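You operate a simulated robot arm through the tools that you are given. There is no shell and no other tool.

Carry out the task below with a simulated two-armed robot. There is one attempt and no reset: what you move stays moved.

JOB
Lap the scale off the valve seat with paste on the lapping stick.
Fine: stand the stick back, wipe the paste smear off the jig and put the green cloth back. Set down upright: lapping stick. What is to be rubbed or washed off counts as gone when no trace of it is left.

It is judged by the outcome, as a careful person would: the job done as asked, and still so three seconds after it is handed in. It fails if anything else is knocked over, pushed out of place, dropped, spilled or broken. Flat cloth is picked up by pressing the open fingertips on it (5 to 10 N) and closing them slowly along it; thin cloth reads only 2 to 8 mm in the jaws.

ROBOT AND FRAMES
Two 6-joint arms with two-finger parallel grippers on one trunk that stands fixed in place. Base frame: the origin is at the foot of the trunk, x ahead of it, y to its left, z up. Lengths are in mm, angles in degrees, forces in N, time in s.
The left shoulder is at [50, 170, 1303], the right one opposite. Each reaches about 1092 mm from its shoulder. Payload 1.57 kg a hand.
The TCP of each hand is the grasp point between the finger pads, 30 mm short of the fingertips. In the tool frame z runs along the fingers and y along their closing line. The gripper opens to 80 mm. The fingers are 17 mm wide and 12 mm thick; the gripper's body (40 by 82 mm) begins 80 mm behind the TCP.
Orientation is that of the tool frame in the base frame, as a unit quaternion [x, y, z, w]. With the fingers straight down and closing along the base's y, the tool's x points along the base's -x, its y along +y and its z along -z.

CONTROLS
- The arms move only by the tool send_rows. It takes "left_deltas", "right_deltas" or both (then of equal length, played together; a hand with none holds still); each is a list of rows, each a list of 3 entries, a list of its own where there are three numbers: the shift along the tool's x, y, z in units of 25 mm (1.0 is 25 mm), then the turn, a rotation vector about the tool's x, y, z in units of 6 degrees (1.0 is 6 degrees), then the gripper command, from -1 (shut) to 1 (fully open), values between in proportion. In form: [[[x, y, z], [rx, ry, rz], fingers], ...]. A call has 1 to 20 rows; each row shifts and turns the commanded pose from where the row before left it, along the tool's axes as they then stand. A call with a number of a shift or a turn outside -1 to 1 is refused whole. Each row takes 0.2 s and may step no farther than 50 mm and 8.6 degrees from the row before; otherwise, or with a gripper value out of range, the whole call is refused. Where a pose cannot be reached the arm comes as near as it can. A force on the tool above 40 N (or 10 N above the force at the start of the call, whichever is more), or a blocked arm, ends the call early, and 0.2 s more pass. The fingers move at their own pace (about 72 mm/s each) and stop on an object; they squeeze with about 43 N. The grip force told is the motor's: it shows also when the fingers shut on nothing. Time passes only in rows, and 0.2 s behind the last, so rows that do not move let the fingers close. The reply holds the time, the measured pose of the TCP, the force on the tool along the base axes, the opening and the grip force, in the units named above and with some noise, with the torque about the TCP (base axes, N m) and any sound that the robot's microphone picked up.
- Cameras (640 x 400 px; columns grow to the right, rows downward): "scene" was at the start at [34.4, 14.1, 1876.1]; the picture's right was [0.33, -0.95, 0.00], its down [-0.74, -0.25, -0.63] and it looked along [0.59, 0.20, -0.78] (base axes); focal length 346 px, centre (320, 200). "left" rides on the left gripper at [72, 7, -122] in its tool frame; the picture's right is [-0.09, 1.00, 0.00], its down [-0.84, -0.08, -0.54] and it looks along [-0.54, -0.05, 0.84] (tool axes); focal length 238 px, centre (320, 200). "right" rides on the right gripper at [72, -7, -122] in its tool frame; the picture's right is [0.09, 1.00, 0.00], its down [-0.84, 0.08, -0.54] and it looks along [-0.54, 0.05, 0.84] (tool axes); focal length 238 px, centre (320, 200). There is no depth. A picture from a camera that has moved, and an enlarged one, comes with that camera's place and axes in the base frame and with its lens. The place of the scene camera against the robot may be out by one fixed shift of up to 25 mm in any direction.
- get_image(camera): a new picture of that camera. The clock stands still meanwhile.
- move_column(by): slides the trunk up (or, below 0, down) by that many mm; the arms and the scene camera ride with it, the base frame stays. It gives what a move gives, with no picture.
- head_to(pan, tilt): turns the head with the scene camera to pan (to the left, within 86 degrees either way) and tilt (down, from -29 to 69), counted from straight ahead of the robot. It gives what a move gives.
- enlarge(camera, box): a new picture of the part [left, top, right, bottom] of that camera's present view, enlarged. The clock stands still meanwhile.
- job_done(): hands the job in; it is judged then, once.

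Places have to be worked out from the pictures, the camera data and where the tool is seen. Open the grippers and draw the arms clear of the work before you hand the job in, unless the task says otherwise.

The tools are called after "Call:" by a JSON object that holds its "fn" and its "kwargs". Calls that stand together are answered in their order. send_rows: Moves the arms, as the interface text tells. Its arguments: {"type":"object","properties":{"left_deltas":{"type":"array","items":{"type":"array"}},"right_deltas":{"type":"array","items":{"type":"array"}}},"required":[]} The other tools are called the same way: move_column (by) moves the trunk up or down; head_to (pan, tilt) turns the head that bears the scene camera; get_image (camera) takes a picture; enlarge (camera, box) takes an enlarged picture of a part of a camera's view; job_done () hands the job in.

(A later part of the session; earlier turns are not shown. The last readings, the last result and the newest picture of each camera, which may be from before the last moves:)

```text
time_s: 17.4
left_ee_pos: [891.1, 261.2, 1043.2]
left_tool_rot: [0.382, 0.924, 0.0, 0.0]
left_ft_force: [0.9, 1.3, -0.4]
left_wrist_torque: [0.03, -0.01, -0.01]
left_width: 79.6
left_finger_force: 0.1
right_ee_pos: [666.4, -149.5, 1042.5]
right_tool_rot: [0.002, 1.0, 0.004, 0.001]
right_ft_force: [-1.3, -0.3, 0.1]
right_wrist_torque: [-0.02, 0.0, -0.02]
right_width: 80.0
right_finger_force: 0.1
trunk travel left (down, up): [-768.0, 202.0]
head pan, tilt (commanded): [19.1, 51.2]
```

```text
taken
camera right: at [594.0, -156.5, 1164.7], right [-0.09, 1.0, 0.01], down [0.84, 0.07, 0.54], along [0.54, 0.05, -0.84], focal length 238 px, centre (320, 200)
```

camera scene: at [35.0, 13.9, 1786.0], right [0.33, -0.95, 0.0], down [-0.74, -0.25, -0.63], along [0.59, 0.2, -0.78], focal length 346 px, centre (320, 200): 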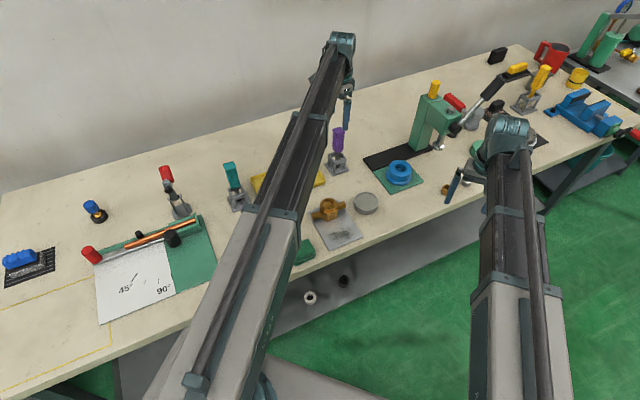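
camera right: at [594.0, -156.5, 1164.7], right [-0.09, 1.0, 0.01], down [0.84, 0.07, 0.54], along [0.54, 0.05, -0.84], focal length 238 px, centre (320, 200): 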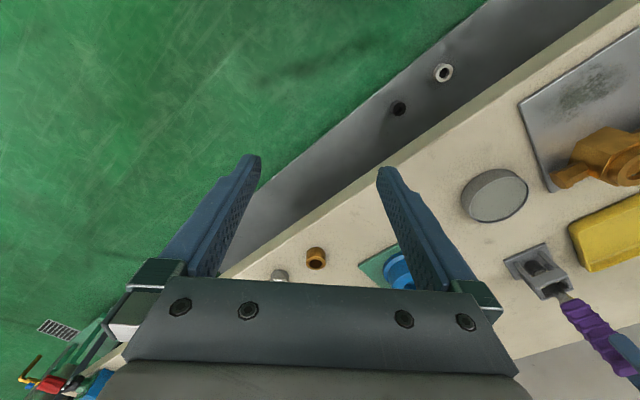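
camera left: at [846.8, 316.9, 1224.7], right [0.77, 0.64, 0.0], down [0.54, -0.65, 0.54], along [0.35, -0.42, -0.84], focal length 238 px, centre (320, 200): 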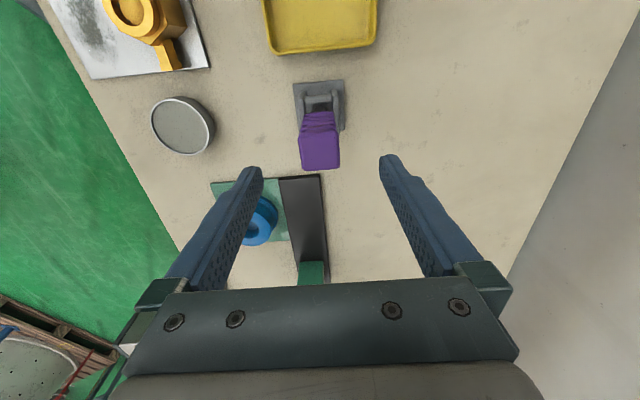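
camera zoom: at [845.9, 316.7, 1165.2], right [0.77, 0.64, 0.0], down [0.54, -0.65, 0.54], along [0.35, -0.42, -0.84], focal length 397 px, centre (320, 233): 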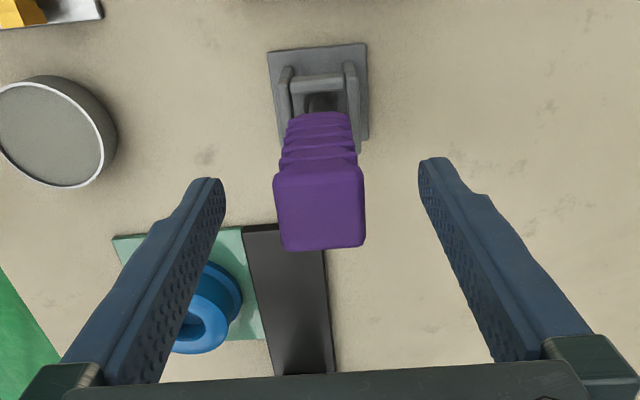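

Still centred and consistent with a top height of 1036. I lower 53 mm more so the pads sit mid-handle.

Call:
{"fn": "move_column", "kwargs": {"by": -53}}

Call:
{"fn": "get_image", "kwargs": {"camera": "left"}}

Call:
{"fn": "enlarge", "kwargs": {"camera": "scene", "box": [310, 70, 380, 150]}}

Call:
{"fn": "get_image", "kwargs": {"camera": "right"}}

```text
time_s: 18.3
left_ee_pos: [893.3, 259.9, 989.5]
left_tool_rot: [0.383, 0.924, 0.0, 0.0]
left_ft_force: [0.6, -0.7, 0.9]
left_wrist_torque: [0.03, 0.02, -0.04]
left_width: 80.1
left_finger_force: 0.1
right_ee_pos: [666.4, -149.4, 990.9]
right_tool_rot: [0.003, 1.0, 0.004, 0.002]
right_ft_force: [0.5, 0.8, 0.3]
right_wrist_torque: [0.02, -0.02, -0.04]
right_width: 79.9
right_finger_force: 0.0
trunk travel left (down, up): [-715.0, 255.0]
head pan, tilt (commanded): [19.1, 51.2]
```

```text
taken
camera left: at [845.9, 316.8, 1112.2], right [0.77, 0.64, 0.0], down [0.54, -0.65, 0.54], along [0.35, -0.42, -0.84], focal length 238 px, centre (320, 200)
```

left: 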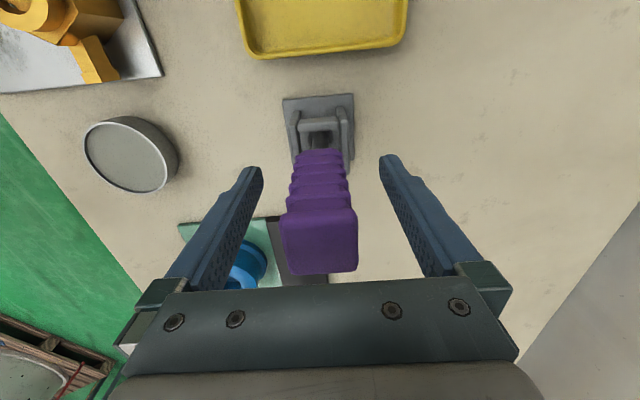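

```text
5.00 times, centred on (345, 110) of scene
camera zoom: at [34.1, 14.0, 1673.1], right [0.33, -0.95, 0.0], down [-0.74, -0.25, -0.63], along [0.59, 0.2, -0.78], focal length 1730 px, centre (195, 650)
```

zoom: 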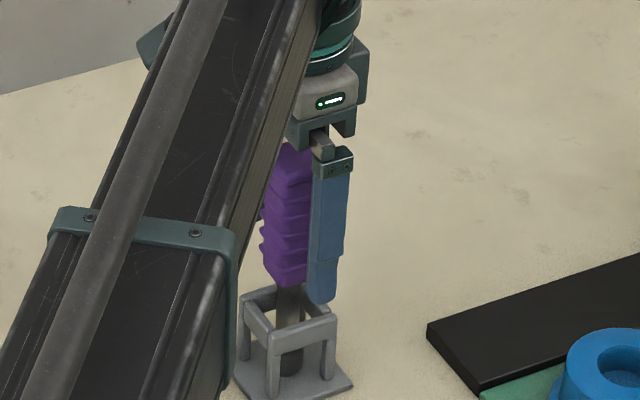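

```text
taken
camera right: at [594.0, -156.5, 1111.6], right [-0.09, 1.0, 0.01], down [0.84, 0.07, 0.54], along [0.54, 0.05, -0.84], focal length 238 px, centre (320, 200)
```

right: 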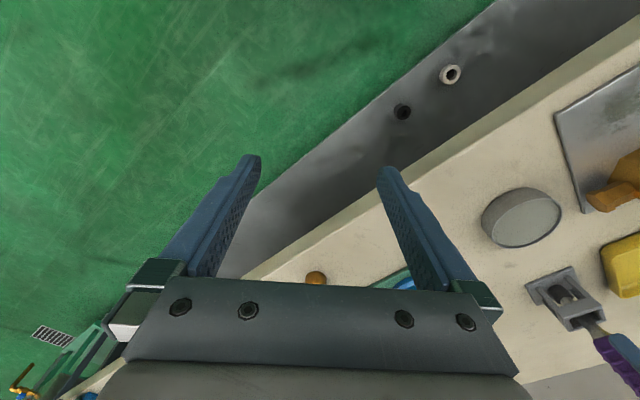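

Fingers straddle the handle well. I close gently in stages onto it.

Call:
{"fn": "send_rows", "kwargs": {"left_deltas": [[[0, 0, 0], [0, 0, 0], 0.3], [[0, 0, 0], [0, 0, 0], 0.1], [[0, 0, 0], [0, 0, 0], 0.0], [[0, 0, 0], [0, 0, 0], -0.05], [[0, 0, 0], [0, 0, 0], -0.1], [[0, 0, 0], [0, 0, 0], -0.15], [[0, 0, 0], [0, 0, 0], -0.2], [[0, 0, 0], [0, 0, 0], -0.3], [[0, 0, 0], [0, 0, 0], -0.5], [[0, 0, 0], [0, 0, 0], -1], [[0, 0, 0], [0, 0, 0], -1], [[0, 0, 0], [0, 0, 0], -1]]}}

Call:
{"fn": "get_image", "kwargs": {"camera": "left"}}

```text
time_s: 20.9
left_ee_pos: [891.7, 260.6, 990.3]
left_tool_rot: [0.383, 0.924, 0.0, 0.0]
left_ft_force: [-0.1, 0.2, -0.2]
left_wrist_torque: [0.02, 0.01, -0.02]
left_width: 29.6
left_finger_force: 38.8
right_ee_pos: [667.0, -150.3, 989.9]
right_tool_rot: [0.002, 1.0, 0.004, 0.001]
right_ft_force: [0.3, 0.5, -1.3]
right_wrist_torque: [-0.03, 0.02, 0.0]
right_width: 79.9
right_finger_force: 0.1
trunk travel left (down, up): [-715.0, 255.0]
head pan, tilt (commanded): [19.1, 51.2]
```

```text
taken
camera left: at [846.1, 316.8, 1112.0], right [0.77, 0.64, 0.0], down [0.54, -0.65, 0.54], along [0.35, -0.42, -0.84], focal length 238 px, centre (320, 200)
```

left: 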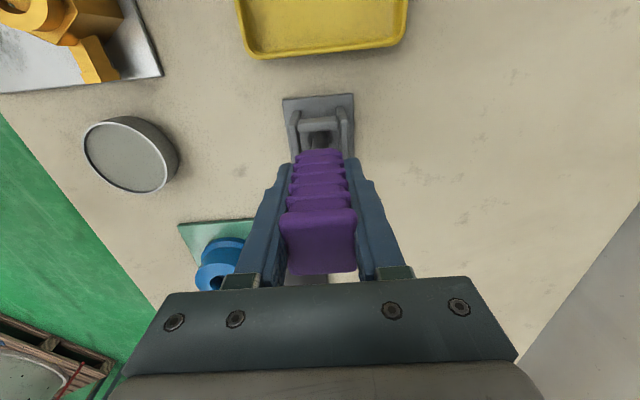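

Stick gripped (29.6 mm, 39 N) at TCP (892, 260.4, 990). I lift straight up 90 mm in two steps watching the forces.

Call:
{"fn": "move_column", "kwargs": {"by": 20}}

Call:
{"fn": "move_column", "kwargs": {"by": 70}}

Call:
{"fn": "get_image", "kwargs": {"camera": "left"}}

Call:
{"fn": "get_image", "kwargs": {"camera": "right"}}

Call:
{"fn": "get_image", "kwargs": {"camera": "scene"}}

```text
time_s: 21.6
left_ee_pos: [891.6, 260.8, 1009.4]
left_tool_rot: [0.383, 0.924, -0.001, 0.0]
left_ft_force: [-0.2, 0.3, -1.7]
left_wrist_torque: [0.0, 0.03, 0.02]
left_width: 29.6
left_finger_force: 39.5
right_ee_pos: [666.5, -149.5, 1009.0]
right_tool_rot: [0.002, 1.0, 0.004, 0.0]
right_ft_force: [-0.1, 0.1, 0.4]
right_wrist_torque: [0.02, 0.01, 0.0]
right_width: 80.1
right_finger_force: 0.1
trunk travel left (down, up): [-735.0, 235.0]
head pan, tilt (commanded): [19.1, 51.2]
```

```text
time_s: 22.6
left_ee_pos: [892.8, 260.1, 1079.2]
left_tool_rot: [0.383, 0.924, -0.002, 0.0]
left_ft_force: [0.2, 0.7, -2.1]
left_wrist_torque: [-0.01, 0.0, -0.01]
left_width: 29.7
left_finger_force: 38.6
right_ee_pos: [667.7, -149.4, 1079.6]
right_tool_rot: [0.002, 1.0, 0.005, 0.001]
right_ft_force: [0.0, 0.1, 0.1]
right_wrist_torque: [0.02, -0.01, 0.0]
right_width: 79.7
right_finger_force: 0.0
trunk travel left (down, up): [-805.0, 165.0]
head pan, tilt (commanded): [19.1, 51.2]
```

```text
taken
camera left: at [846.5, 316.8, 1201.7], right [0.77, 0.64, 0.0], down [0.54, -0.65, 0.54], along [0.35, -0.42, -0.84], focal length 238 px, centre (320, 200)
```

left: 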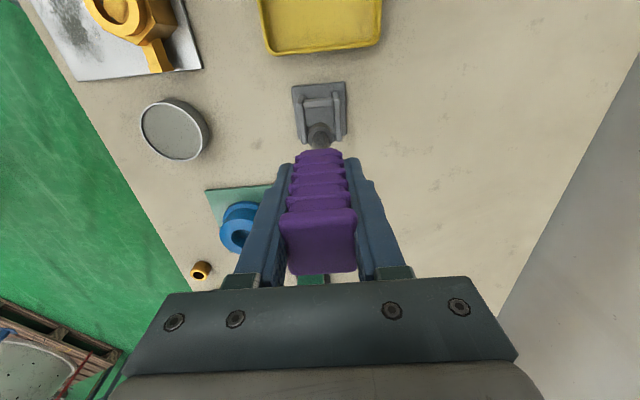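

```text
taken
camera right: at [594.6, -156.4, 1201.3], right [-0.09, 1.0, 0.01], down [0.84, 0.07, 0.54], along [0.54, 0.05, -0.84], focal length 238 px, centre (320, 200)
```

right: 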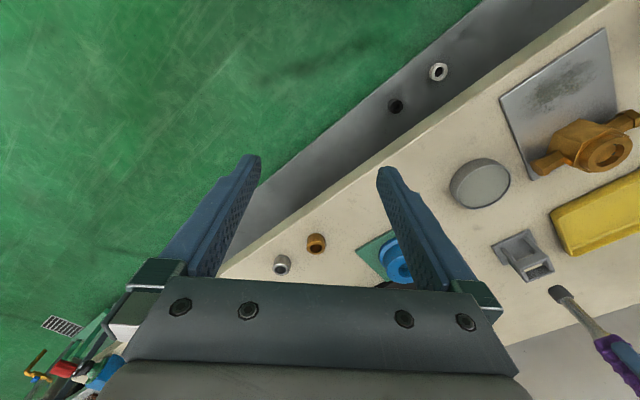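

```text
taken
camera scene: at [35.0, 14.1, 1763.0], right [0.33, -0.95, 0.0], down [-0.74, -0.25, -0.63], along [0.59, 0.2, -0.78], focal length 346 px, centre (320, 200)
```

scene: 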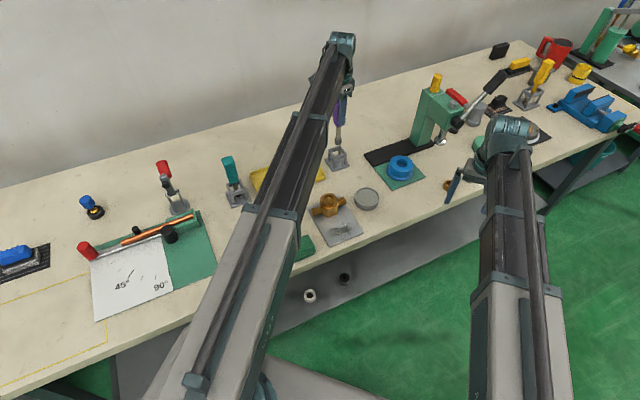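

The stick is clear of its stand. I zoom in on its foot from the right camera and on the stand/tin from the left.

Call:
{"fn": "enlarge", "kwargs": {"camera": "right", "box": [530, 270, 640, 390]}}

Call:
{"fn": "enlarge", "kwargs": {"camera": "left", "box": [270, 70, 370, 170]}}

Call:
{"fn": "enlarge", "kwargs": {"camera": "scene", "box": [310, 80, 370, 180]}}

```text
3.33 times, centred on (585, 330) of right
camera zoom: at [594.6, -156.4, 1201.3], right [-0.09, 1.0, 0.01], down [0.84, 0.07, 0.54], along [0.54, 0.05, -0.84], focal length 794 px, centre (-563, -233)
```

zoom: 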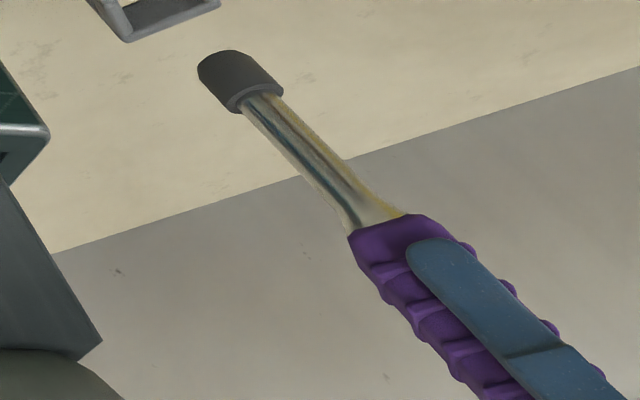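

```text
4.00 times, centred on (320, 120) of left
camera zoom: at [846.5, 316.8, 1201.7], right [0.77, 0.64, 0.0], down [0.54, -0.65, 0.54], along [0.35, -0.42, -0.84], focal length 953 px, centre (320, 520)
```

zoom: 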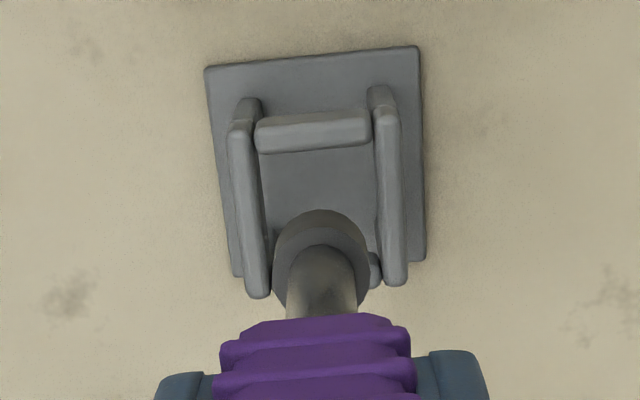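

```text
4.00 times, centred on (340, 130) of scene
camera zoom: at [35.0, 14.1, 1763.0], right [0.33, -0.95, 0.0], down [-0.74, -0.25, -0.63], along [0.59, 0.2, -0.78], focal length 1384 px, centre (240, 480)
```

zoom: 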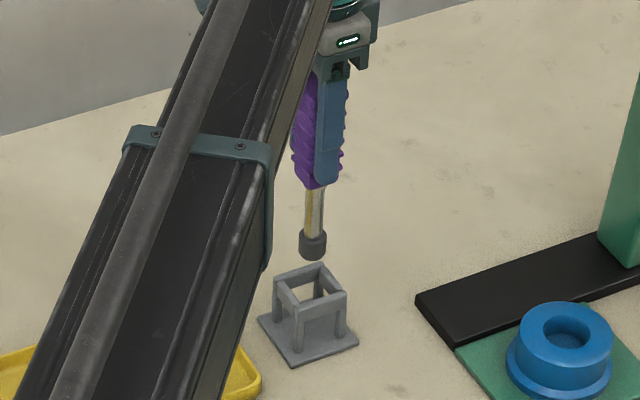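

The foot is a dark cylinder about 24 mm across, its bottom about 122 mm below the TCP; the bore is about 31 mm. I carry the stick over to the grey paste tin at about (755, 114).

Call:
{"fn": "send_rows", "kwargs": {"left_deltas": [[[-0.026, -0.8, 0], [0, 0, 0], -1], [[-0.026, -0.8, 0], [0, 0, 0], -1], [[-0.026, -0.8, 0], [0, 0, 0], -1], [[-0.026, -0.8, 0], [0, 0, 0], -1], [[-0.026, -0.8, 0], [0, 0, 0], -1], [[-0.026, -0.8, 0], [0, 0, 0], -1], [[-0.026, -0.8, 0], [0, 0, 0], -1], [[-0.026, -0.8, 0], [0, 0, 0], -1], [[-0.026, -0.8, 0], [0, 0, 0], -1], [[-0.026, -0.8, 0], [0, 0, 0], -1]]}}

Call:
{"fn": "get_image", "kwargs": {"camera": "left"}}

Call:
{"fn": "get_image", "kwargs": {"camera": "right"}}

Call:
{"fn": "get_image", "kwargs": {"camera": "scene"}}

```text
time_s: 24.8
left_ee_pos: [756.9, 113.7, 1080.1]
left_tool_rot: [0.383, 0.924, 0.0, -0.001]
left_ft_force: [-0.4, -0.4, -1.6]
left_wrist_torque: [0.0, -0.02, -0.02]
left_width: 29.8
left_finger_force: 39.6
right_ee_pos: [666.7, -150.7, 1079.4]
right_tool_rot: [0.003, 1.0, 0.004, 0.002]
right_ft_force: [-0.4, -0.3, 0.0]
right_wrist_torque: [-0.02, 0.01, -0.01]
right_width: 79.8
right_finger_force: 0.2
trunk travel left (down, up): [-805.0, 165.0]
head pan, tilt (commanded): [19.1, 51.2]
```

```text
taken
camera left: at [709.8, 170.7, 1202.1], right [0.77, 0.64, 0.0], down [0.54, -0.65, 0.54], along [0.35, -0.42, -0.84], focal length 238 px, centre (320, 200)
```

left: 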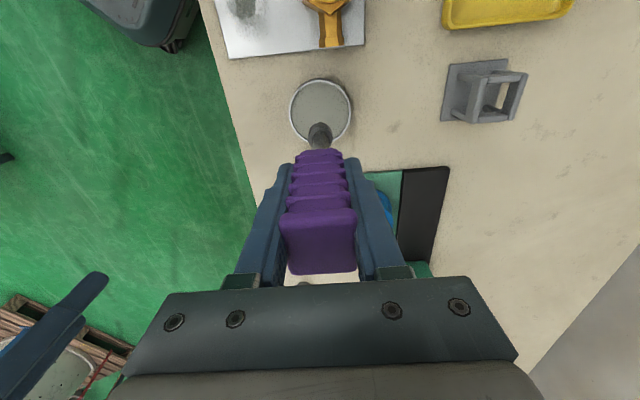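

```text
taken
camera right: at [594.1, -156.6, 1201.5], right [-0.09, 1.0, 0.01], down [0.84, 0.07, 0.54], along [0.54, 0.05, -0.84], focal length 238 px, centre (320, 200)
```

right: 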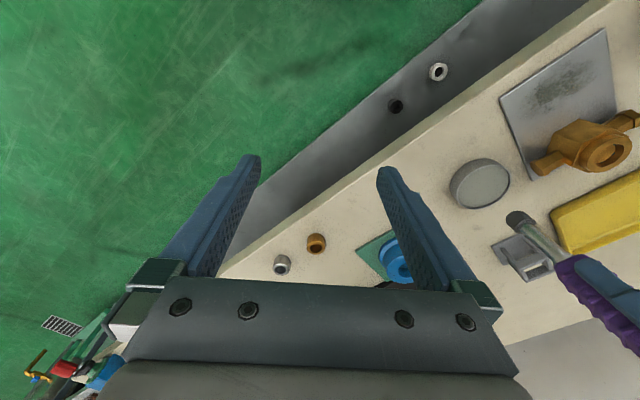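

```text
taken
camera scene: at [34.3, 13.8, 1763.1], right [0.33, -0.95, 0.0], down [-0.74, -0.25, -0.63], along [0.59, 0.2, -0.78], focal length 346 px, centre (320, 200)
```

scene: 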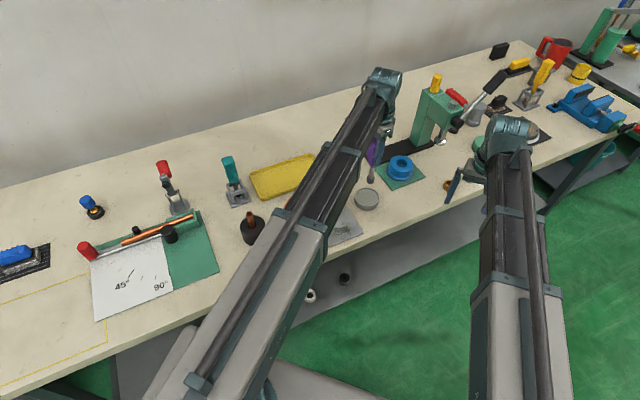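

The foot is within a few mm of the tin's centre. I lower 65 mm and check the remaining gap from the right camera.

Call:
{"fn": "move_column", "kwargs": {"by": -65}}

Call:
{"fn": "get_image", "kwargs": {"camera": "right"}}

Call:
{"fn": "enlarge", "kwargs": {"camera": "right", "box": [440, 150, 640, 300]}}

Call:
{"fn": "enlarge", "kwargs": {"camera": "left", "box": [240, 40, 400, 160]}}

Call:
{"fn": "enlarge", "kwargs": {"camera": "scene", "box": [330, 130, 400, 200]}}

```text
time_s: 25.9
left_ee_pos: [755.7, 114.9, 1014.8]
left_tool_rot: [0.383, 0.924, 0.0, -0.001]
left_ft_force: [0.1, -0.3, -2.1]
left_wrist_torque: [0.01, 0.05, 0.04]
left_width: 29.8
left_finger_force: 38.7
right_ee_pos: [667.0, -148.9, 1014.2]
right_tool_rot: [0.003, 1.0, 0.005, 0.001]
right_ft_force: [0.3, 0.5, 0.3]
right_wrist_torque: [-0.01, 0.01, 0.0]
right_width: 80.1
right_finger_force: 0.1
trunk travel left (down, up): [-740.0, 230.0]
head pan, tilt (commanded): [19.1, 51.2]
```

```text
taken
camera right: at [594.1, -156.5, 1136.6], right [-0.09, 1.0, 0.01], down [0.84, 0.07, 0.54], along [0.54, 0.05, -0.84], focal length 238 px, centre (320, 200)
```

right: 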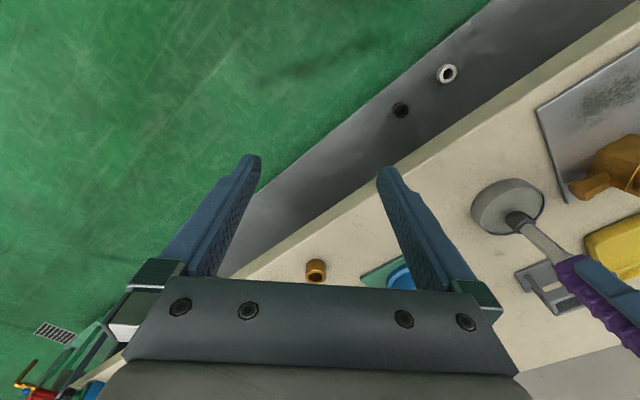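

```text
2.67 times, centred on (540, 225) of right
camera zoom: at [594.1, -156.5, 1136.6], right [-0.09, 1.0, 0.01], down [0.84, 0.07, 0.54], along [0.54, 0.05, -0.84], focal length 636 px, centre (-267, 133)
```

zoom: 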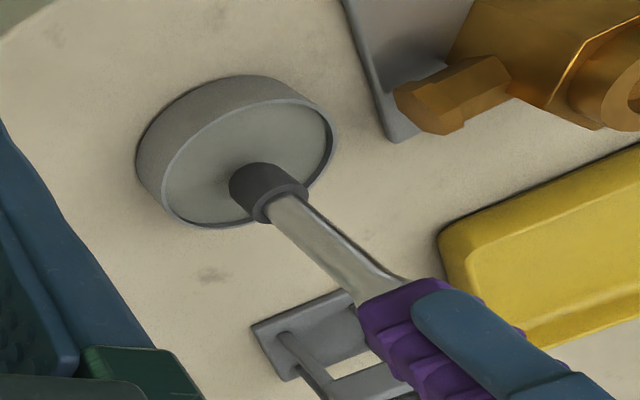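

```text
3.33 times, centred on (320, 100) of left
camera zoom: at [710.1, 170.9, 1137.1], right [0.77, 0.64, 0.0], down [0.54, -0.65, 0.54], along [0.35, -0.42, -0.84], focal length 794 px, centre (320, 533)
```

zoom: 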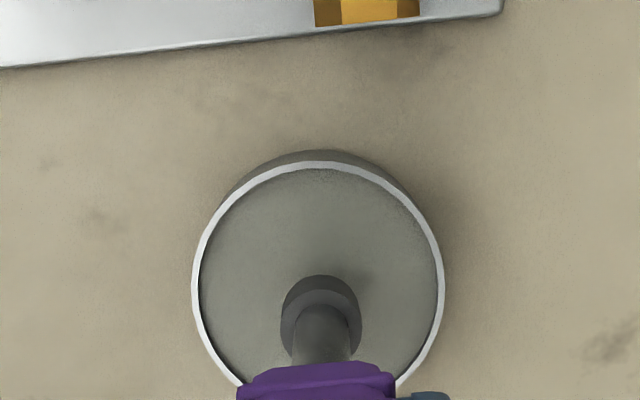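

```text
5.71 times, centred on (365, 165) of scene
camera zoom: at [34.3, 14.0, 1698.1], right [0.33, -0.95, 0.0], down [-0.74, -0.25, -0.63], along [0.59, 0.2, -0.78], focal length 1977 px, centre (63, 400)
```

zoom: 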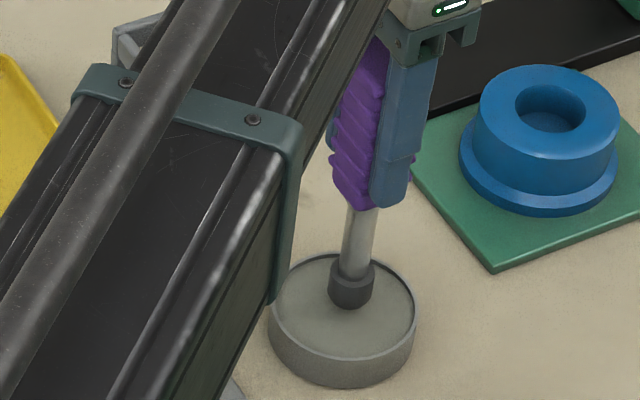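

The foot hovers just above the paste. I lower in small steps, watching the vertical force.

Call:
{"fn": "move_column", "kwargs": {"by": -8}}

Call:
{"fn": "move_column", "kwargs": {"by": -4}}

Call:
{"fn": "move_column", "kwargs": {"by": -3}}

Call:
{"fn": "enlarge", "kwargs": {"camera": "right", "box": [460, 150, 580, 270]}}

Call:
{"fn": "enlarge", "kwargs": {"camera": "left", "box": [240, 40, 400, 160]}}

```text
time_s: 26.4
left_ee_pos: [756.4, 115.2, 1005.9]
left_tool_rot: [0.383, 0.924, -0.002, -0.002]
left_ft_force: [-0.5, 0.4, -0.3]
left_wrist_torque: [0.01, 0.06, -0.01]
left_width: 29.9
left_finger_force: 39.2
right_ee_pos: [667.6, -150.0, 1007.7]
right_tool_rot: [0.002, 1.0, 0.005, 0.002]
right_ft_force: [-0.9, -0.2, -0.2]
right_wrist_torque: [0.01, -0.01, 0.02]
right_width: 79.9
right_finger_force: 0.0
trunk travel left (down, up): [-732.0, 238.0]
head pan, tilt (commanded): [19.1, 51.2]
```

```text
time_s: 26.9
left_ee_pos: [755.6, 114.2, 1007.0]
left_tool_rot: [0.382, 0.924, 0.002, 0.002]
left_ft_force: [-1.1, -0.8, 31.6]
left_wrist_torque: [-0.09, 0.22, -0.01]
left_width: 29.7
left_finger_force: 39.7
right_ee_pos: [665.0, -149.0, 1006.0]
right_tool_rot: [0.003, 1.0, 0.005, 0.002]
right_ft_force: [0.3, -0.2, -0.1]
right_wrist_torque: [0.03, -0.03, 0.01]
right_width: 79.9
right_finger_force: 0.0
trunk travel left (down, up): [-730.0, 240.0]
head pan, tilt (commanded): [19.1, 51.2]
stopped: the force on the tool passed its limit at 48 N (the readings are from after the stop); the commanded pose is now the measured one
```

```text
time_s: 27.2
left_ee_pos: [755.5, 113.6, 1006.9]
left_tool_rot: [0.383, 0.924, 0.001, 0.001]
left_ft_force: [-0.8, -1.2, 35.7]
left_wrist_torque: [-0.1, 0.16, 0.02]
left_width: 29.9
left_finger_force: 38.8
right_ee_pos: [663.6, -149.7, 1006.9]
right_tool_rot: [0.002, 1.0, 0.005, 0.002]
right_ft_force: [0.4, 1.3, -0.4]
right_wrist_torque: [-0.01, -0.01, 0.0]
right_width: 80.1
right_finger_force: 0.0
trunk travel left (down, up): [-730.0, 240.0]
head pan, tilt (commanded): [19.1, 51.2]
stopped: the force on the tool passed its limit at 48 N (the readings are from after the stop); the commanded pose is now the measured one
```

```text
3.33 times, centred on (520, 210) of right
camera zoom: at [591.7, -157.0, 1127.9], right [-0.09, 1.0, 0.01], down [0.84, 0.07, 0.55], along [0.54, 0.05, -0.84], focal length 794 px, centre (-347, 167)
```

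zoom: 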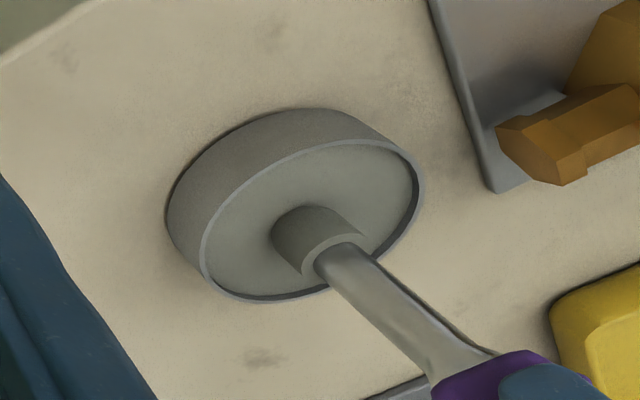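

```text
3.33 times, centred on (320, 100) of left
camera zoom: at [708.5, 170.7, 1128.7], right [0.77, 0.64, 0.0], down [0.53, -0.65, 0.54], along [0.35, -0.42, -0.84], focal length 794 px, centre (320, 533)
```

zoom: 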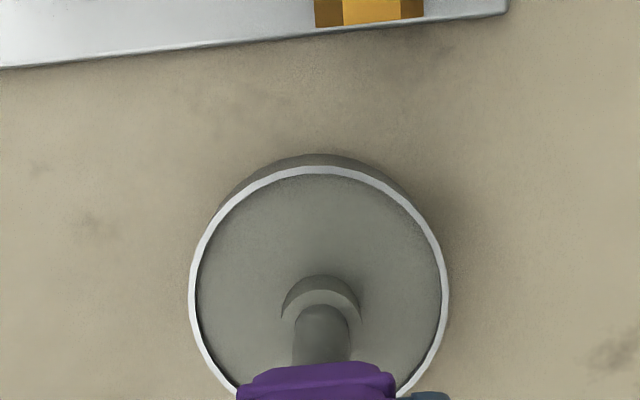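

The foot is now coated grey with paste; contact occurred at TCP z ≈ 1007. I raise the trunk to free it and look at the valve from here.

Call:
{"fn": "move_column", "kwargs": {"by": 70}}

Call:
{"fn": "get_image", "kwargs": {"camera": "left"}}

Call:
{"fn": "enlarge", "kwargs": {"camera": "right", "box": [480, 60, 640, 240]}}

Call:
{"fn": "enlarge", "kwargs": {"camera": "right", "box": [490, 170, 590, 270]}}

```text
time_s: 28.3
left_ee_pos: [758.1, 114.9, 1074.1]
left_tool_rot: [0.383, 0.924, 0.001, 0.001]
left_ft_force: [-0.6, 0.4, -2.1]
left_wrist_torque: [0.01, 0.01, 0.0]
left_width: 29.8
left_finger_force: 39.2
right_ee_pos: [667.5, -148.8, 1074.2]
right_tool_rot: [0.002, 1.0, 0.004, 0.001]
right_ft_force: [1.0, -0.1, -0.1]
right_wrist_torque: [-0.01, -0.02, 0.0]
right_width: 80.0
right_finger_force: 0.0
trunk travel left (down, up): [-800.0, 170.0]
head pan, tilt (commanded): [19.1, 51.2]
```

```text
taken
camera left: at [711.6, 171.1, 1196.1], right [0.77, 0.64, 0.0], down [0.54, -0.65, 0.54], along [0.35, -0.42, -0.84], focal length 238 px, centre (320, 200)
```

left: 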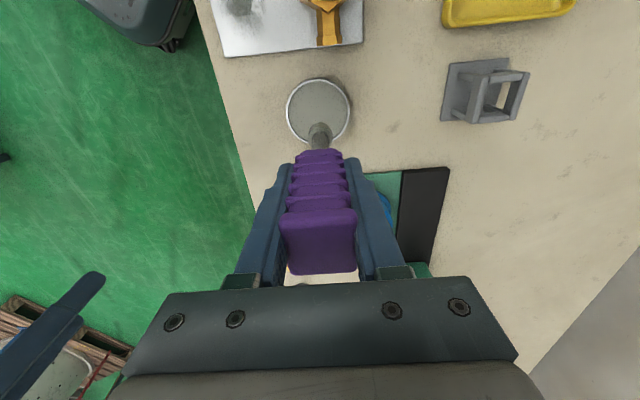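

```text
2.22 times, centred on (560, 150) of right
camera zoom: at [594.6, -156.5, 1195.8], right [-0.09, 1.0, 0.01], down [0.84, 0.07, 0.54], along [0.54, 0.05, -0.84], focal length 530 px, centre (-213, 311)
```

zoom: 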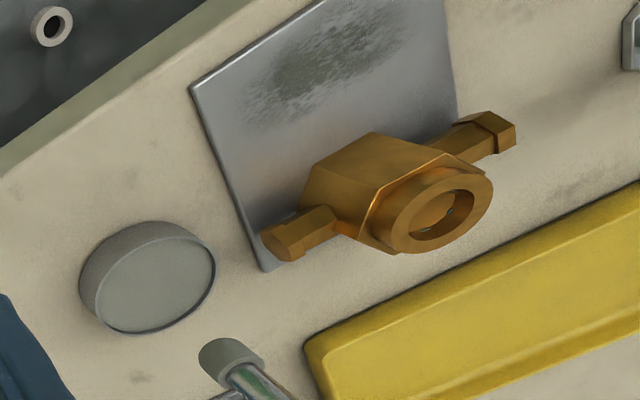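

```text
4.00 times, centred on (540, 220) of right
camera zoom: at [594.6, -156.5, 1195.8], right [-0.09, 1.0, 0.01], down [0.84, 0.07, 0.54], along [0.54, 0.05, -0.84], focal length 953 px, centre (-560, 120)
```

zoom: 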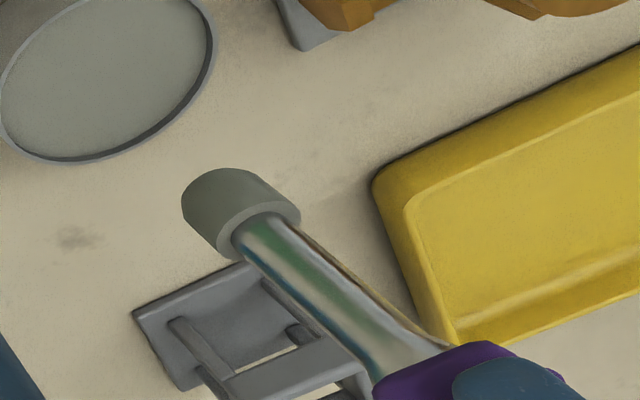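

The foot is fully coated. I estimate the valve's ring top centre at (677, 219, 921), and move the stick over it with the foot about 25 mm above, then check from both cameras.

Call:
{"fn": "send_rows", "kwargs": {"left_deltas": [[[0.873, 0.113, 0], [0, 0, 0], -1], [[0.873, 0.113, 0], [0, 0, 0], -1], [[0.873, 0.113, 0], [0, 0, 0], -1], [[0.873, 0.113, 0], [0, 0, 0], -1], [[0.873, 0.113, 0], [0, 0, 0], -1], [[0.873, 0.113, 0], [0, 0, 0], -1], [[0, 0, 0], [0, 0, 0], -1]]}}

Call:
{"fn": "get_image", "kwargs": {"camera": "left"}}

Call:
{"fn": "enlarge", "kwargs": {"camera": "left", "box": [240, 60, 400, 160]}}

Call:
{"fn": "get_image", "kwargs": {"camera": "right"}}

Call:
{"fn": "get_image", "kwargs": {"camera": "scene"}}

```text
time_s: 29.9
left_ee_pos: [676.9, 219.8, 1075.7]
left_tool_rot: [0.382, 0.924, 0.0, 0.001]
left_ft_force: [0.6, 0.3, -1.3]
left_wrist_torque: [0.0, 0.02, 0.02]
left_width: 29.9
left_finger_force: 38.9
right_ee_pos: [667.5, -149.8, 1073.8]
right_tool_rot: [0.003, 1.0, 0.005, 0.001]
right_ft_force: [-0.4, 1.3, 0.1]
right_wrist_torque: [0.0, -0.02, 0.0]
right_width: 80.0
right_finger_force: 0.2
trunk travel left (down, up): [-800.0, 170.0]
head pan, tilt (commanded): [19.1, 51.2]
```

```text
taken
camera left: at [629.8, 275.6, 1196.3], right [0.77, 0.64, 0.0], down [0.54, -0.65, 0.54], along [0.35, -0.42, -0.84], focal length 238 px, centre (320, 200)
```

left: 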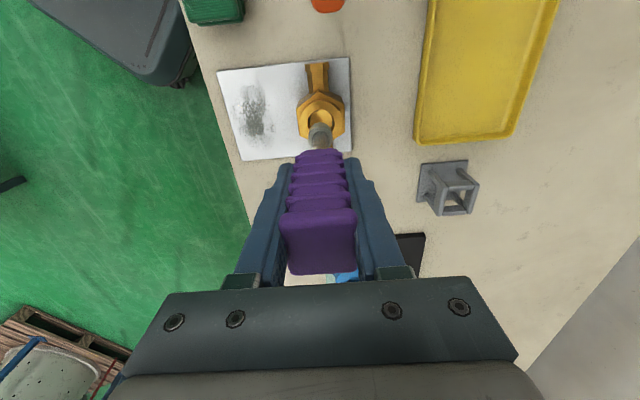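

```text
4.00 times, centred on (320, 110) of left
camera zoom: at [629.8, 275.6, 1196.3], right [0.77, 0.64, 0.0], down [0.54, -0.65, 0.54], along [0.35, -0.42, -0.84], focal length 953 px, centre (320, 560)
```

zoom: 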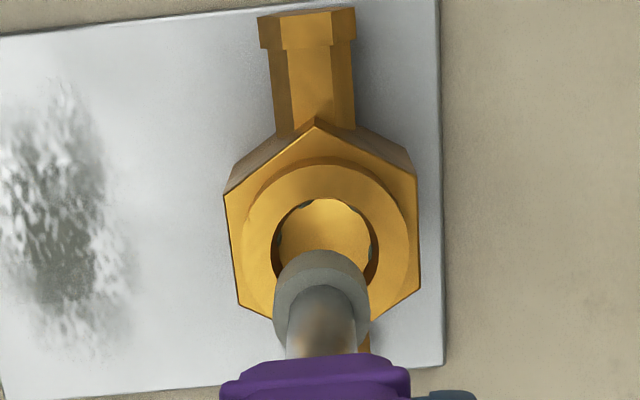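

```text
taken
camera right: at [594.4, -156.6, 1195.9], right [-0.09, 1.0, 0.01], down [0.84, 0.07, 0.54], along [0.54, 0.05, -0.84], focal length 238 px, centre (320, 200)
```

right: 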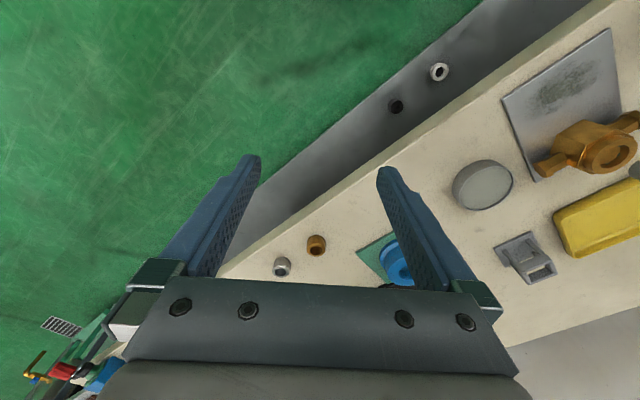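

```text
taken
camera scene: at [34.7, 13.9, 1757.6], right [0.33, -0.95, 0.0], down [-0.74, -0.25, -0.63], along [0.59, 0.2, -0.78], focal length 346 px, centre (320, 200)
```

scene: 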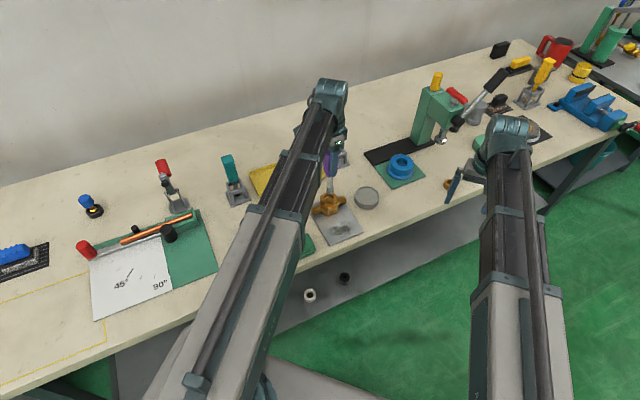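

In the left view the foot is within ~1 mm of the bore axis. I yaw the right hand about 20° so its camera also sees the foot and the bore from the side.

Call:
{"fn": "send_rows", "kwargs": {"left_deltas": [[[0, 0.04, 0], [0, 0, 0], -1], [[0, 0, 0], [0, 0, 0], -1], [[0, 0, 0], [0, 0, 0], -1], [[0, 0, 0], [0, 0, 0], -1]], "right_deltas": [[[0, 0, 0], [0, 0, -1], 1], [[0, 0, 0], [0, 0, -1], 1], [[0, 0, 0], [0, 0, -1], 1], [[0, 0, 0], [0, 0, -0.33], 1]]}}

Call:
{"fn": "move_column", "kwargs": {"by": -15}}

Call:
{"fn": "get_image", "kwargs": {"camera": "right"}}

Call:
{"fn": "enlarge", "kwargs": {"camera": "right", "box": [490, 180, 610, 280]}}

Call:
{"fn": "enlarge", "kwargs": {"camera": "left", "box": [240, 60, 400, 160]}}

Call:
{"fn": "enlarge", "kwargs": {"camera": "scene", "box": [300, 150, 360, 230]}}

```text
time_s: 30.9
left_ee_pos: [677.2, 220.3, 1073.1]
left_tool_rot: [0.383, 0.924, 0.001, 0.002]
left_ft_force: [0.6, 1.1, -1.0]
left_wrist_torque: [-0.01, -0.01, -0.01]
left_width: 29.5
left_finger_force: 39.1
right_ee_pos: [666.9, -149.8, 1074.6]
right_tool_rot: [-0.171, 0.985, 0.003, 0.001]
right_ft_force: [-0.2, -0.1, -0.2]
right_wrist_torque: [0.03, -0.03, 0.02]
right_width: 80.0
right_finger_force: 0.1
trunk travel left (down, up): [-800.0, 170.0]
head pan, tilt (commanded): [19.1, 51.2]
```

```text
time_s: 31.5
left_ee_pos: [676.3, 219.9, 1060.5]
left_tool_rot: [0.382, 0.924, 0.002, 0.001]
left_ft_force: [-0.5, 1.3, -1.2]
left_wrist_torque: [0.0, -0.04, 0.01]
left_width: 29.7
left_finger_force: 39.2
right_ee_pos: [666.3, -149.2, 1059.2]
right_tool_rot: [-0.171, 0.985, 0.004, 0.002]
right_ft_force: [0.6, -0.5, -0.6]
right_wrist_torque: [0.01, -0.01, 0.01]
right_width: 80.1
right_finger_force: 0.0
trunk travel left (down, up): [-785.0, 185.0]
head pan, tilt (commanded): [19.1, 51.2]
```

```text
taken
camera right: at [600.4, -180.8, 1180.9], right [-0.42, 0.91, 0.01], down [0.76, 0.35, 0.55], along [0.49, 0.24, -0.84], focal length 238 px, centre (320, 200)
```

right: 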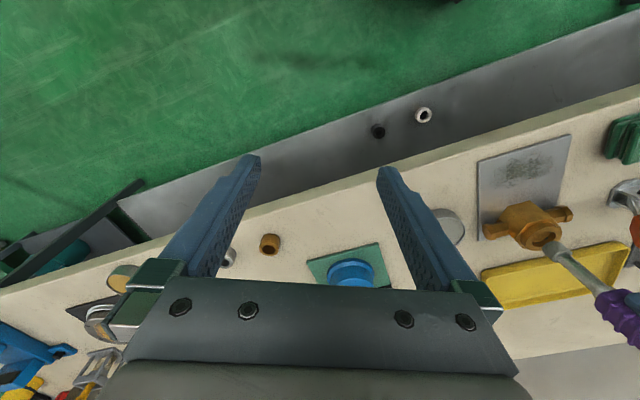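

```text
4.00 times, centred on (550, 230) of right
camera zoom: at [600.4, -180.8, 1180.9], right [-0.42, 0.91, 0.01], down [0.76, 0.35, 0.55], along [0.49, 0.24, -0.84], focal length 953 px, centre (-600, 80)
```

zoom: 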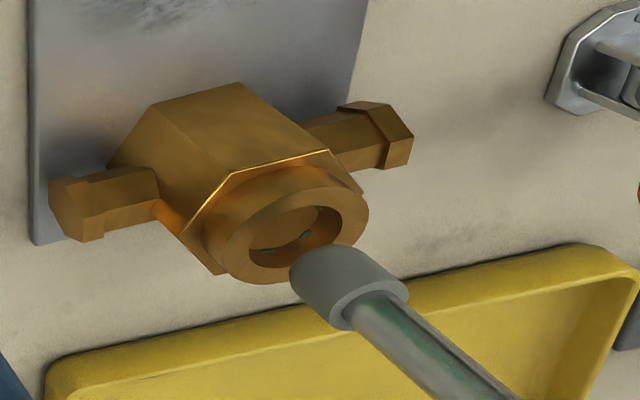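

```text
4.00 times, centred on (320, 110) of left
camera zoom: at [630.4, 276.1, 1181.4], right [0.77, 0.64, 0.0], down [0.54, -0.65, 0.54], along [0.35, -0.42, -0.84], focal length 953 px, centre (320, 560)
```

zoom: 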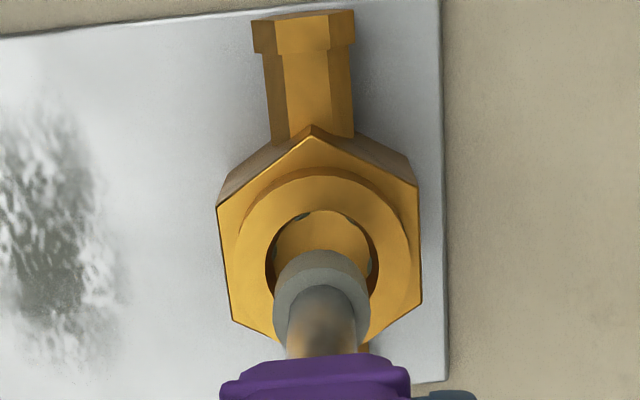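

```text
5.00 times, centred on (330, 190) of scene
camera zoom: at [34.2, 14.1, 1742.6], right [0.33, -0.95, 0.0], down [-0.74, -0.25, -0.63], along [0.59, 0.2, -0.78], focal length 1730 px, centre (270, 250)
```

zoom: 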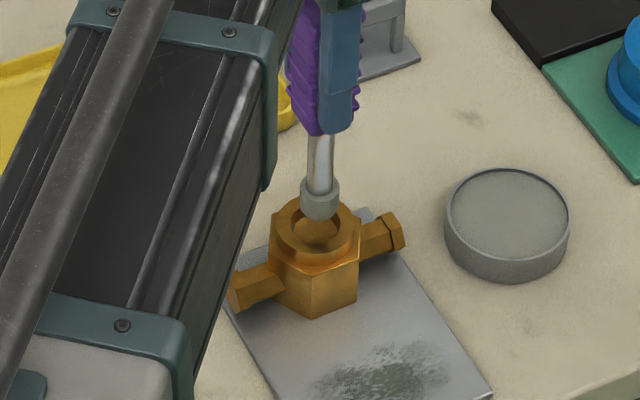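

From both views the foot sits on the bore axis to about 1 mm, with its bottom about 12 mm above the ring. I lower into the bore step by step.

Call:
{"fn": "move_column", "kwargs": {"by": -14}}

Call:
{"fn": "enlarge", "kwargs": {"camera": "right", "box": [490, 180, 610, 280]}}

Call:
{"fn": "enlarge", "kwargs": {"camera": "left", "box": [240, 60, 400, 160]}}

```text
time_s: 32.1
left_ee_pos: [677.2, 219.4, 1044.8]
left_tool_rot: [0.383, 0.924, 0.001, 0.001]
left_ft_force: [1.1, -0.2, -1.1]
left_wrist_torque: [0.01, 0.02, -0.01]
left_width: 29.5
left_finger_force: 39.6
right_ee_pos: [666.7, -149.0, 1045.3]
right_tool_rot: [-0.172, 0.985, 0.004, 0.001]
right_ft_force: [0.3, -0.5, 0.2]
right_wrist_torque: [-0.02, -0.02, -0.01]
right_width: 80.0
right_finger_force: 0.0
trunk travel left (down, up): [-771.0, 199.0]
head pan, tilt (commanded): [19.1, 51.2]
```

```text
4.00 times, centred on (550, 230) of right
camera zoom: at [600.5, -180.8, 1166.9], right [-0.42, 0.91, 0.01], down [0.76, 0.35, 0.55], along [0.49, 0.24, -0.84], focal length 953 px, centre (-600, 80)
```

zoom: 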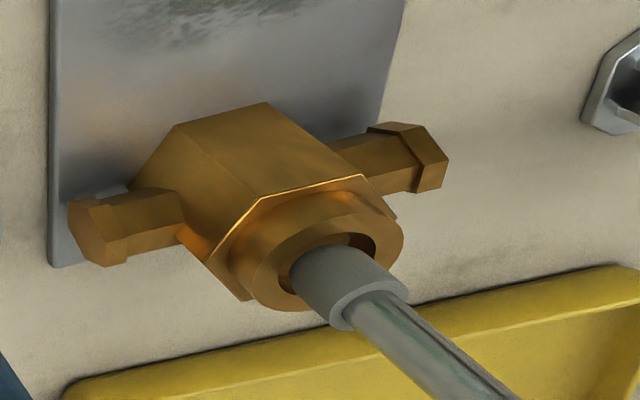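

```text
4.00 times, centred on (320, 110) of left
camera zoom: at [630.4, 276.1, 1167.4], right [0.77, 0.64, 0.0], down [0.54, -0.65, 0.54], along [0.35, -0.42, -0.84], focal length 953 px, centre (320, 560)
```

zoom: 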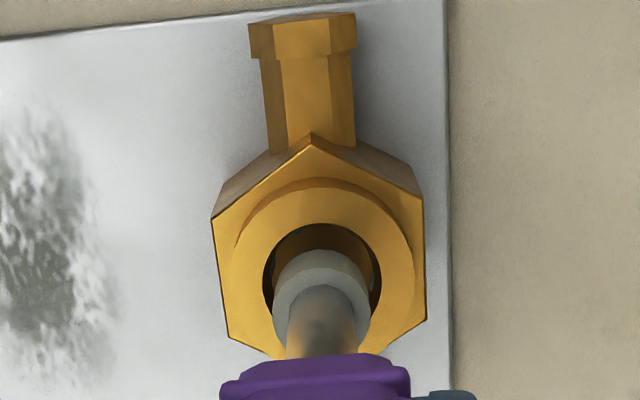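

The foot is entering the bore cleanly. I continue down in small steps, stopping at first contact force.

Call:
{"fn": "move_column", "kwargs": {"by": -6}}

Call:
{"fn": "move_column", "kwargs": {"by": -4}}

```text
time_s: 32.7
left_ee_pos: [677.4, 220.2, 1038.7]
left_tool_rot: [0.382, 0.924, 0.001, 0.001]
left_ft_force: [0.8, -0.3, -2.0]
left_wrist_torque: [0.0, 0.0, 0.03]
left_width: 29.7
left_finger_force: 39.4
right_ee_pos: [665.8, -148.9, 1039.4]
right_tool_rot: [-0.172, 0.985, 0.004, 0.001]
right_ft_force: [-0.3, 0.5, 0.2]
right_wrist_torque: [0.03, -0.01, 0.0]
right_width: 80.1
right_finger_force: 0.2
trunk travel left (down, up): [-765.0, 205.0]
head pan, tilt (commanded): [19.1, 51.2]
```

```text
time_s: 33.2
left_ee_pos: [677.4, 219.8, 1034.0]
left_tool_rot: [0.383, 0.924, 0.0, 0.001]
left_ft_force: [0.6, -0.2, -2.1]
left_wrist_torque: [-0.01, 0.01, 0.01]
left_width: 29.8
left_finger_force: 39.0
right_ee_pos: [666.8, -150.1, 1035.0]
right_tool_rot: [-0.171, 0.985, 0.005, 0.002]
right_ft_force: [-0.9, -0.3, 0.9]
right_wrist_torque: [-0.01, 0.02, -0.02]
right_width: 80.0
right_finger_force: 0.1
trunk travel left (down, up): [-761.0, 209.0]
head pan, tilt (commanded): [19.1, 51.2]
```

No contact yet at TCP z 1034.5. I go on in 2 mm steps.

Call:
{"fn": "move_column", "kwargs": {"by": -2}}

Call:
{"fn": "enlarge", "kwargs": {"camera": "left", "box": [240, 60, 400, 160]}}

Call:
{"fn": "enlarge", "kwargs": {"camera": "right", "box": [490, 180, 610, 280]}}

```text
time_s: 33.7
left_ee_pos: [677.6, 220.3, 1033.8]
left_tool_rot: [0.382, 0.924, 0.002, 0.001]
left_ft_force: [1.5, 0.5, 6.8]
left_wrist_torque: [0.05, -0.12, 0.01]
left_width: 29.6
left_finger_force: 39.3
right_ee_pos: [666.5, -149.7, 1033.4]
right_tool_rot: [-0.17, 0.985, 0.003, 0.002]
right_ft_force: [-0.3, 0.5, -0.1]
right_wrist_torque: [0.0, -0.04, 0.02]
right_width: 80.0
right_finger_force: 0.1
trunk travel left (down, up): [-759.0, 211.0]
head pan, tilt (commanded): [19.1, 51.2]
```

```text
4.00 times, centred on (320, 110) of left
camera zoom: at [630.4, 276.0, 1155.8], right [0.77, 0.64, 0.0], down [0.54, -0.65, 0.54], along [0.35, -0.42, -0.84], focal length 953 px, centre (320, 560)
```

zoom: 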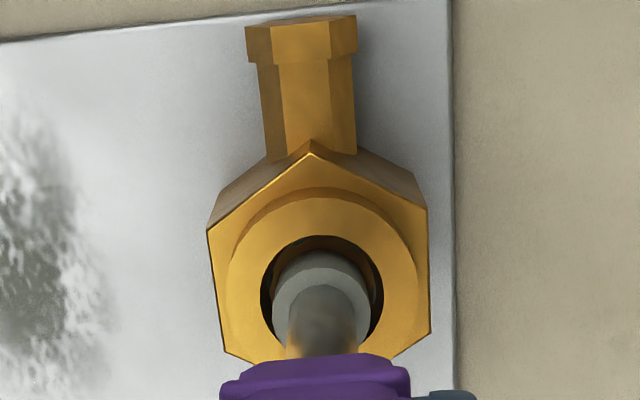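

```text
4.00 times, centred on (550, 230) of right
camera zoom: at [600.3, -180.9, 1155.2], right [-0.42, 0.91, 0.01], down [0.76, 0.35, 0.55], along [0.49, 0.24, -0.84], focal length 953 px, centre (-600, 80)
```

zoom: 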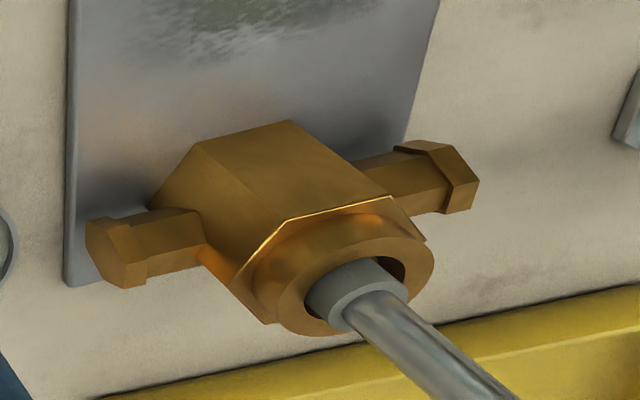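

Contact on the seat with about 9 N of press — good for lapping. I twist the stick back and forth ±30° under this light pressure.

Call:
{"fn": "send_rows", "kwargs": {"left_deltas": [[[0, 0, 0], [0, 0, 1], -1], [[0, 0, 0], [0, 0, 1], -1], [[0, 0, 0], [0, 0, 1], -1], [[0, 0, 0], [0, 0, 1], -1], [[0, 0, 0], [0, 0, 1], -1], [[0, 0, 0], [0, 0, -1], -1], [[0, 0, 0], [0, 0, -1], -1], [[0, 0, 0], [0, 0, -1], -1], [[0, 0, 0], [0, 0, -1], -1], [[0, 0, 0], [0, 0, -1], -1], [[0, 0, 0], [0, 0, -1], -1], [[0, 0, 0], [0, 0, -1], -1], [[0, 0, 0], [0, 0, -1], -1], [[0, 0, 0], [0, 0, -1], -1], [[0, 0, 0], [0, 0, -1], -1], [[0, 0, 0], [0, 0, 1], -1], [[0, 0, 0], [0, 0, 1], -1], [[0, 0, 0], [0, 0, 1], -1], [[0, 0, 0], [0, 0, 1], -1], [[0, 0, 0], [0, 0, 1], -1]]}}

Call:
{"fn": "enlarge", "kwargs": {"camera": "left", "box": [240, 60, 400, 160]}}

```text
time_s: 37.9
left_ee_pos: [677.1, 219.6, 1034.3]
left_tool_rot: [0.384, 0.924, 0.001, 0.002]
left_ft_force: [8.1, 2.8, 14.0]
left_wrist_torque: [0.25, -0.88, 0.09]
left_width: 29.7
left_finger_force: 39.5
right_ee_pos: [667.6, -149.9, 1033.2]
right_tool_rot: [-0.171, 0.985, 0.004, 0.002]
right_ft_force: [-0.3, 0.6, -0.3]
right_wrist_torque: [-0.05, -0.01, 0.0]
right_width: 80.2
right_finger_force: 0.0
trunk travel left (down, up): [-759.0, 211.0]
head pan, tilt (commanded): [19.1, 51.2]
```

```text
4.00 times, centred on (320, 110) of left
camera zoom: at [630.5, 275.9, 1155.6], right [0.77, 0.64, 0.0], down [0.53, -0.65, 0.54], along [0.35, -0.42, -0.84], focal length 953 px, centre (320, 560)
```

zoom: 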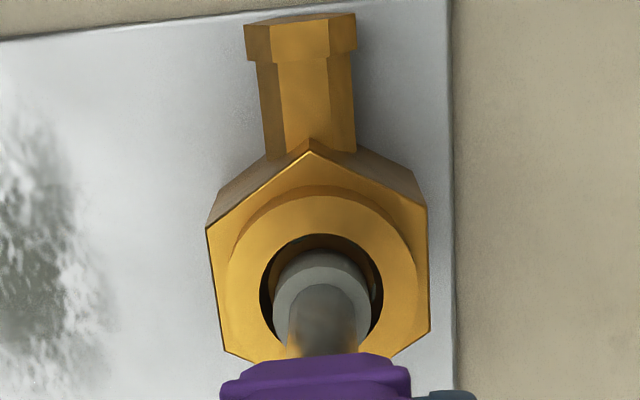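

A sideways force of ~8 N on the foot says the bore centre is slightly toward +x. I shift about 1.2 mm that way and do a small orbit combined with twisting to lap all round the seat.

Call:
{"fn": "send_rows", "kwargs": {"left_deltas": [[[-0.02, 0.043, 0], [0, 0, 0], -1], [[0, 0, 0], [0, 0, 0], -1]]}}

```text
time_s: 38.5
left_ee_pos: [677.5, 218.6, 1033.8]
left_tool_rot: [0.383, 0.924, 0.0, 0.0]
left_ft_force: [4.5, 0.7, 11.2]
left_wrist_torque: [0.03, -0.39, 0.02]
left_width: 29.8
left_finger_force: 39.0
right_ee_pos: [666.9, -150.0, 1033.1]
right_tool_rot: [-0.171, 0.985, 0.004, 0.002]
right_ft_force: [-0.6, -0.9, 0.2]
right_wrist_torque: [0.01, -0.01, -0.01]
right_width: 80.1
right_finger_force: 0.0
trunk travel left (down, up): [-759.0, 211.0]
head pan, tilt (commanded): [19.1, 51.2]
```

Lateral force dropped. I shift slightly more and then run a 2 mm orbit with twisting.

Call:
{"fn": "send_rows", "kwargs": {"left_deltas": [[[-0.02, 0.02, 0], [0, 0, 0], -1], [[0.08, 0, 0], [0, 0, 0], -1], [[-0.0107, 0.04, 0], [0, 0, 1], -1], [[-0.0293, 0.0293, 0], [0, 0, 1], -1], [[-0.04, 0.0107, 0], [0, 0, 1], -1], [[-0.04, -0.0107, 0], [0, 0, -1], -1], [[-0.0293, -0.0293, 0], [0, 0, -1], -1], [[-0.0107, -0.04, 0], [0, 0, -1], -1], [[0.0107, -0.04, 0], [0, 0, -1], -1], [[0.0293, -0.0293, 0], [0, 0, -1], -1], [[0.04, -0.0107, 0], [0, 0, -1], -1], [[0.04, 0.0107, 0], [0, 0, 1], -1], [[0.0293, 0.0293, 0], [0, 0, 1], -1], [[0.0107, 0.04, 0], [0, 0, 1], -1], [[-0.08, 0, 0], [0, 0, 0], -1], [[0, 0, 0], [0, 0, 0], -1]]}}

```text
time_s: 41.9
left_ee_pos: [677.2, 220.8, 1034.2]
left_tool_rot: [0.382, 0.924, 0.001, 0.003]
left_ft_force: [3.6, 4.7, 9.8]
left_wrist_torque: [0.36, -0.38, 0.02]
left_width: 29.7
left_finger_force: 39.2
right_ee_pos: [667.7, -149.5, 1034.7]
right_tool_rot: [-0.171, 0.985, 0.004, 0.002]
right_ft_force: [-0.1, 0.2, -0.1]
right_wrist_torque: [0.01, 0.02, -0.01]
right_width: 80.1
right_finger_force: 0.0
trunk travel left (down, up): [-759.0, 211.0]
head pan, tilt (commanded): [19.1, 51.2]
```

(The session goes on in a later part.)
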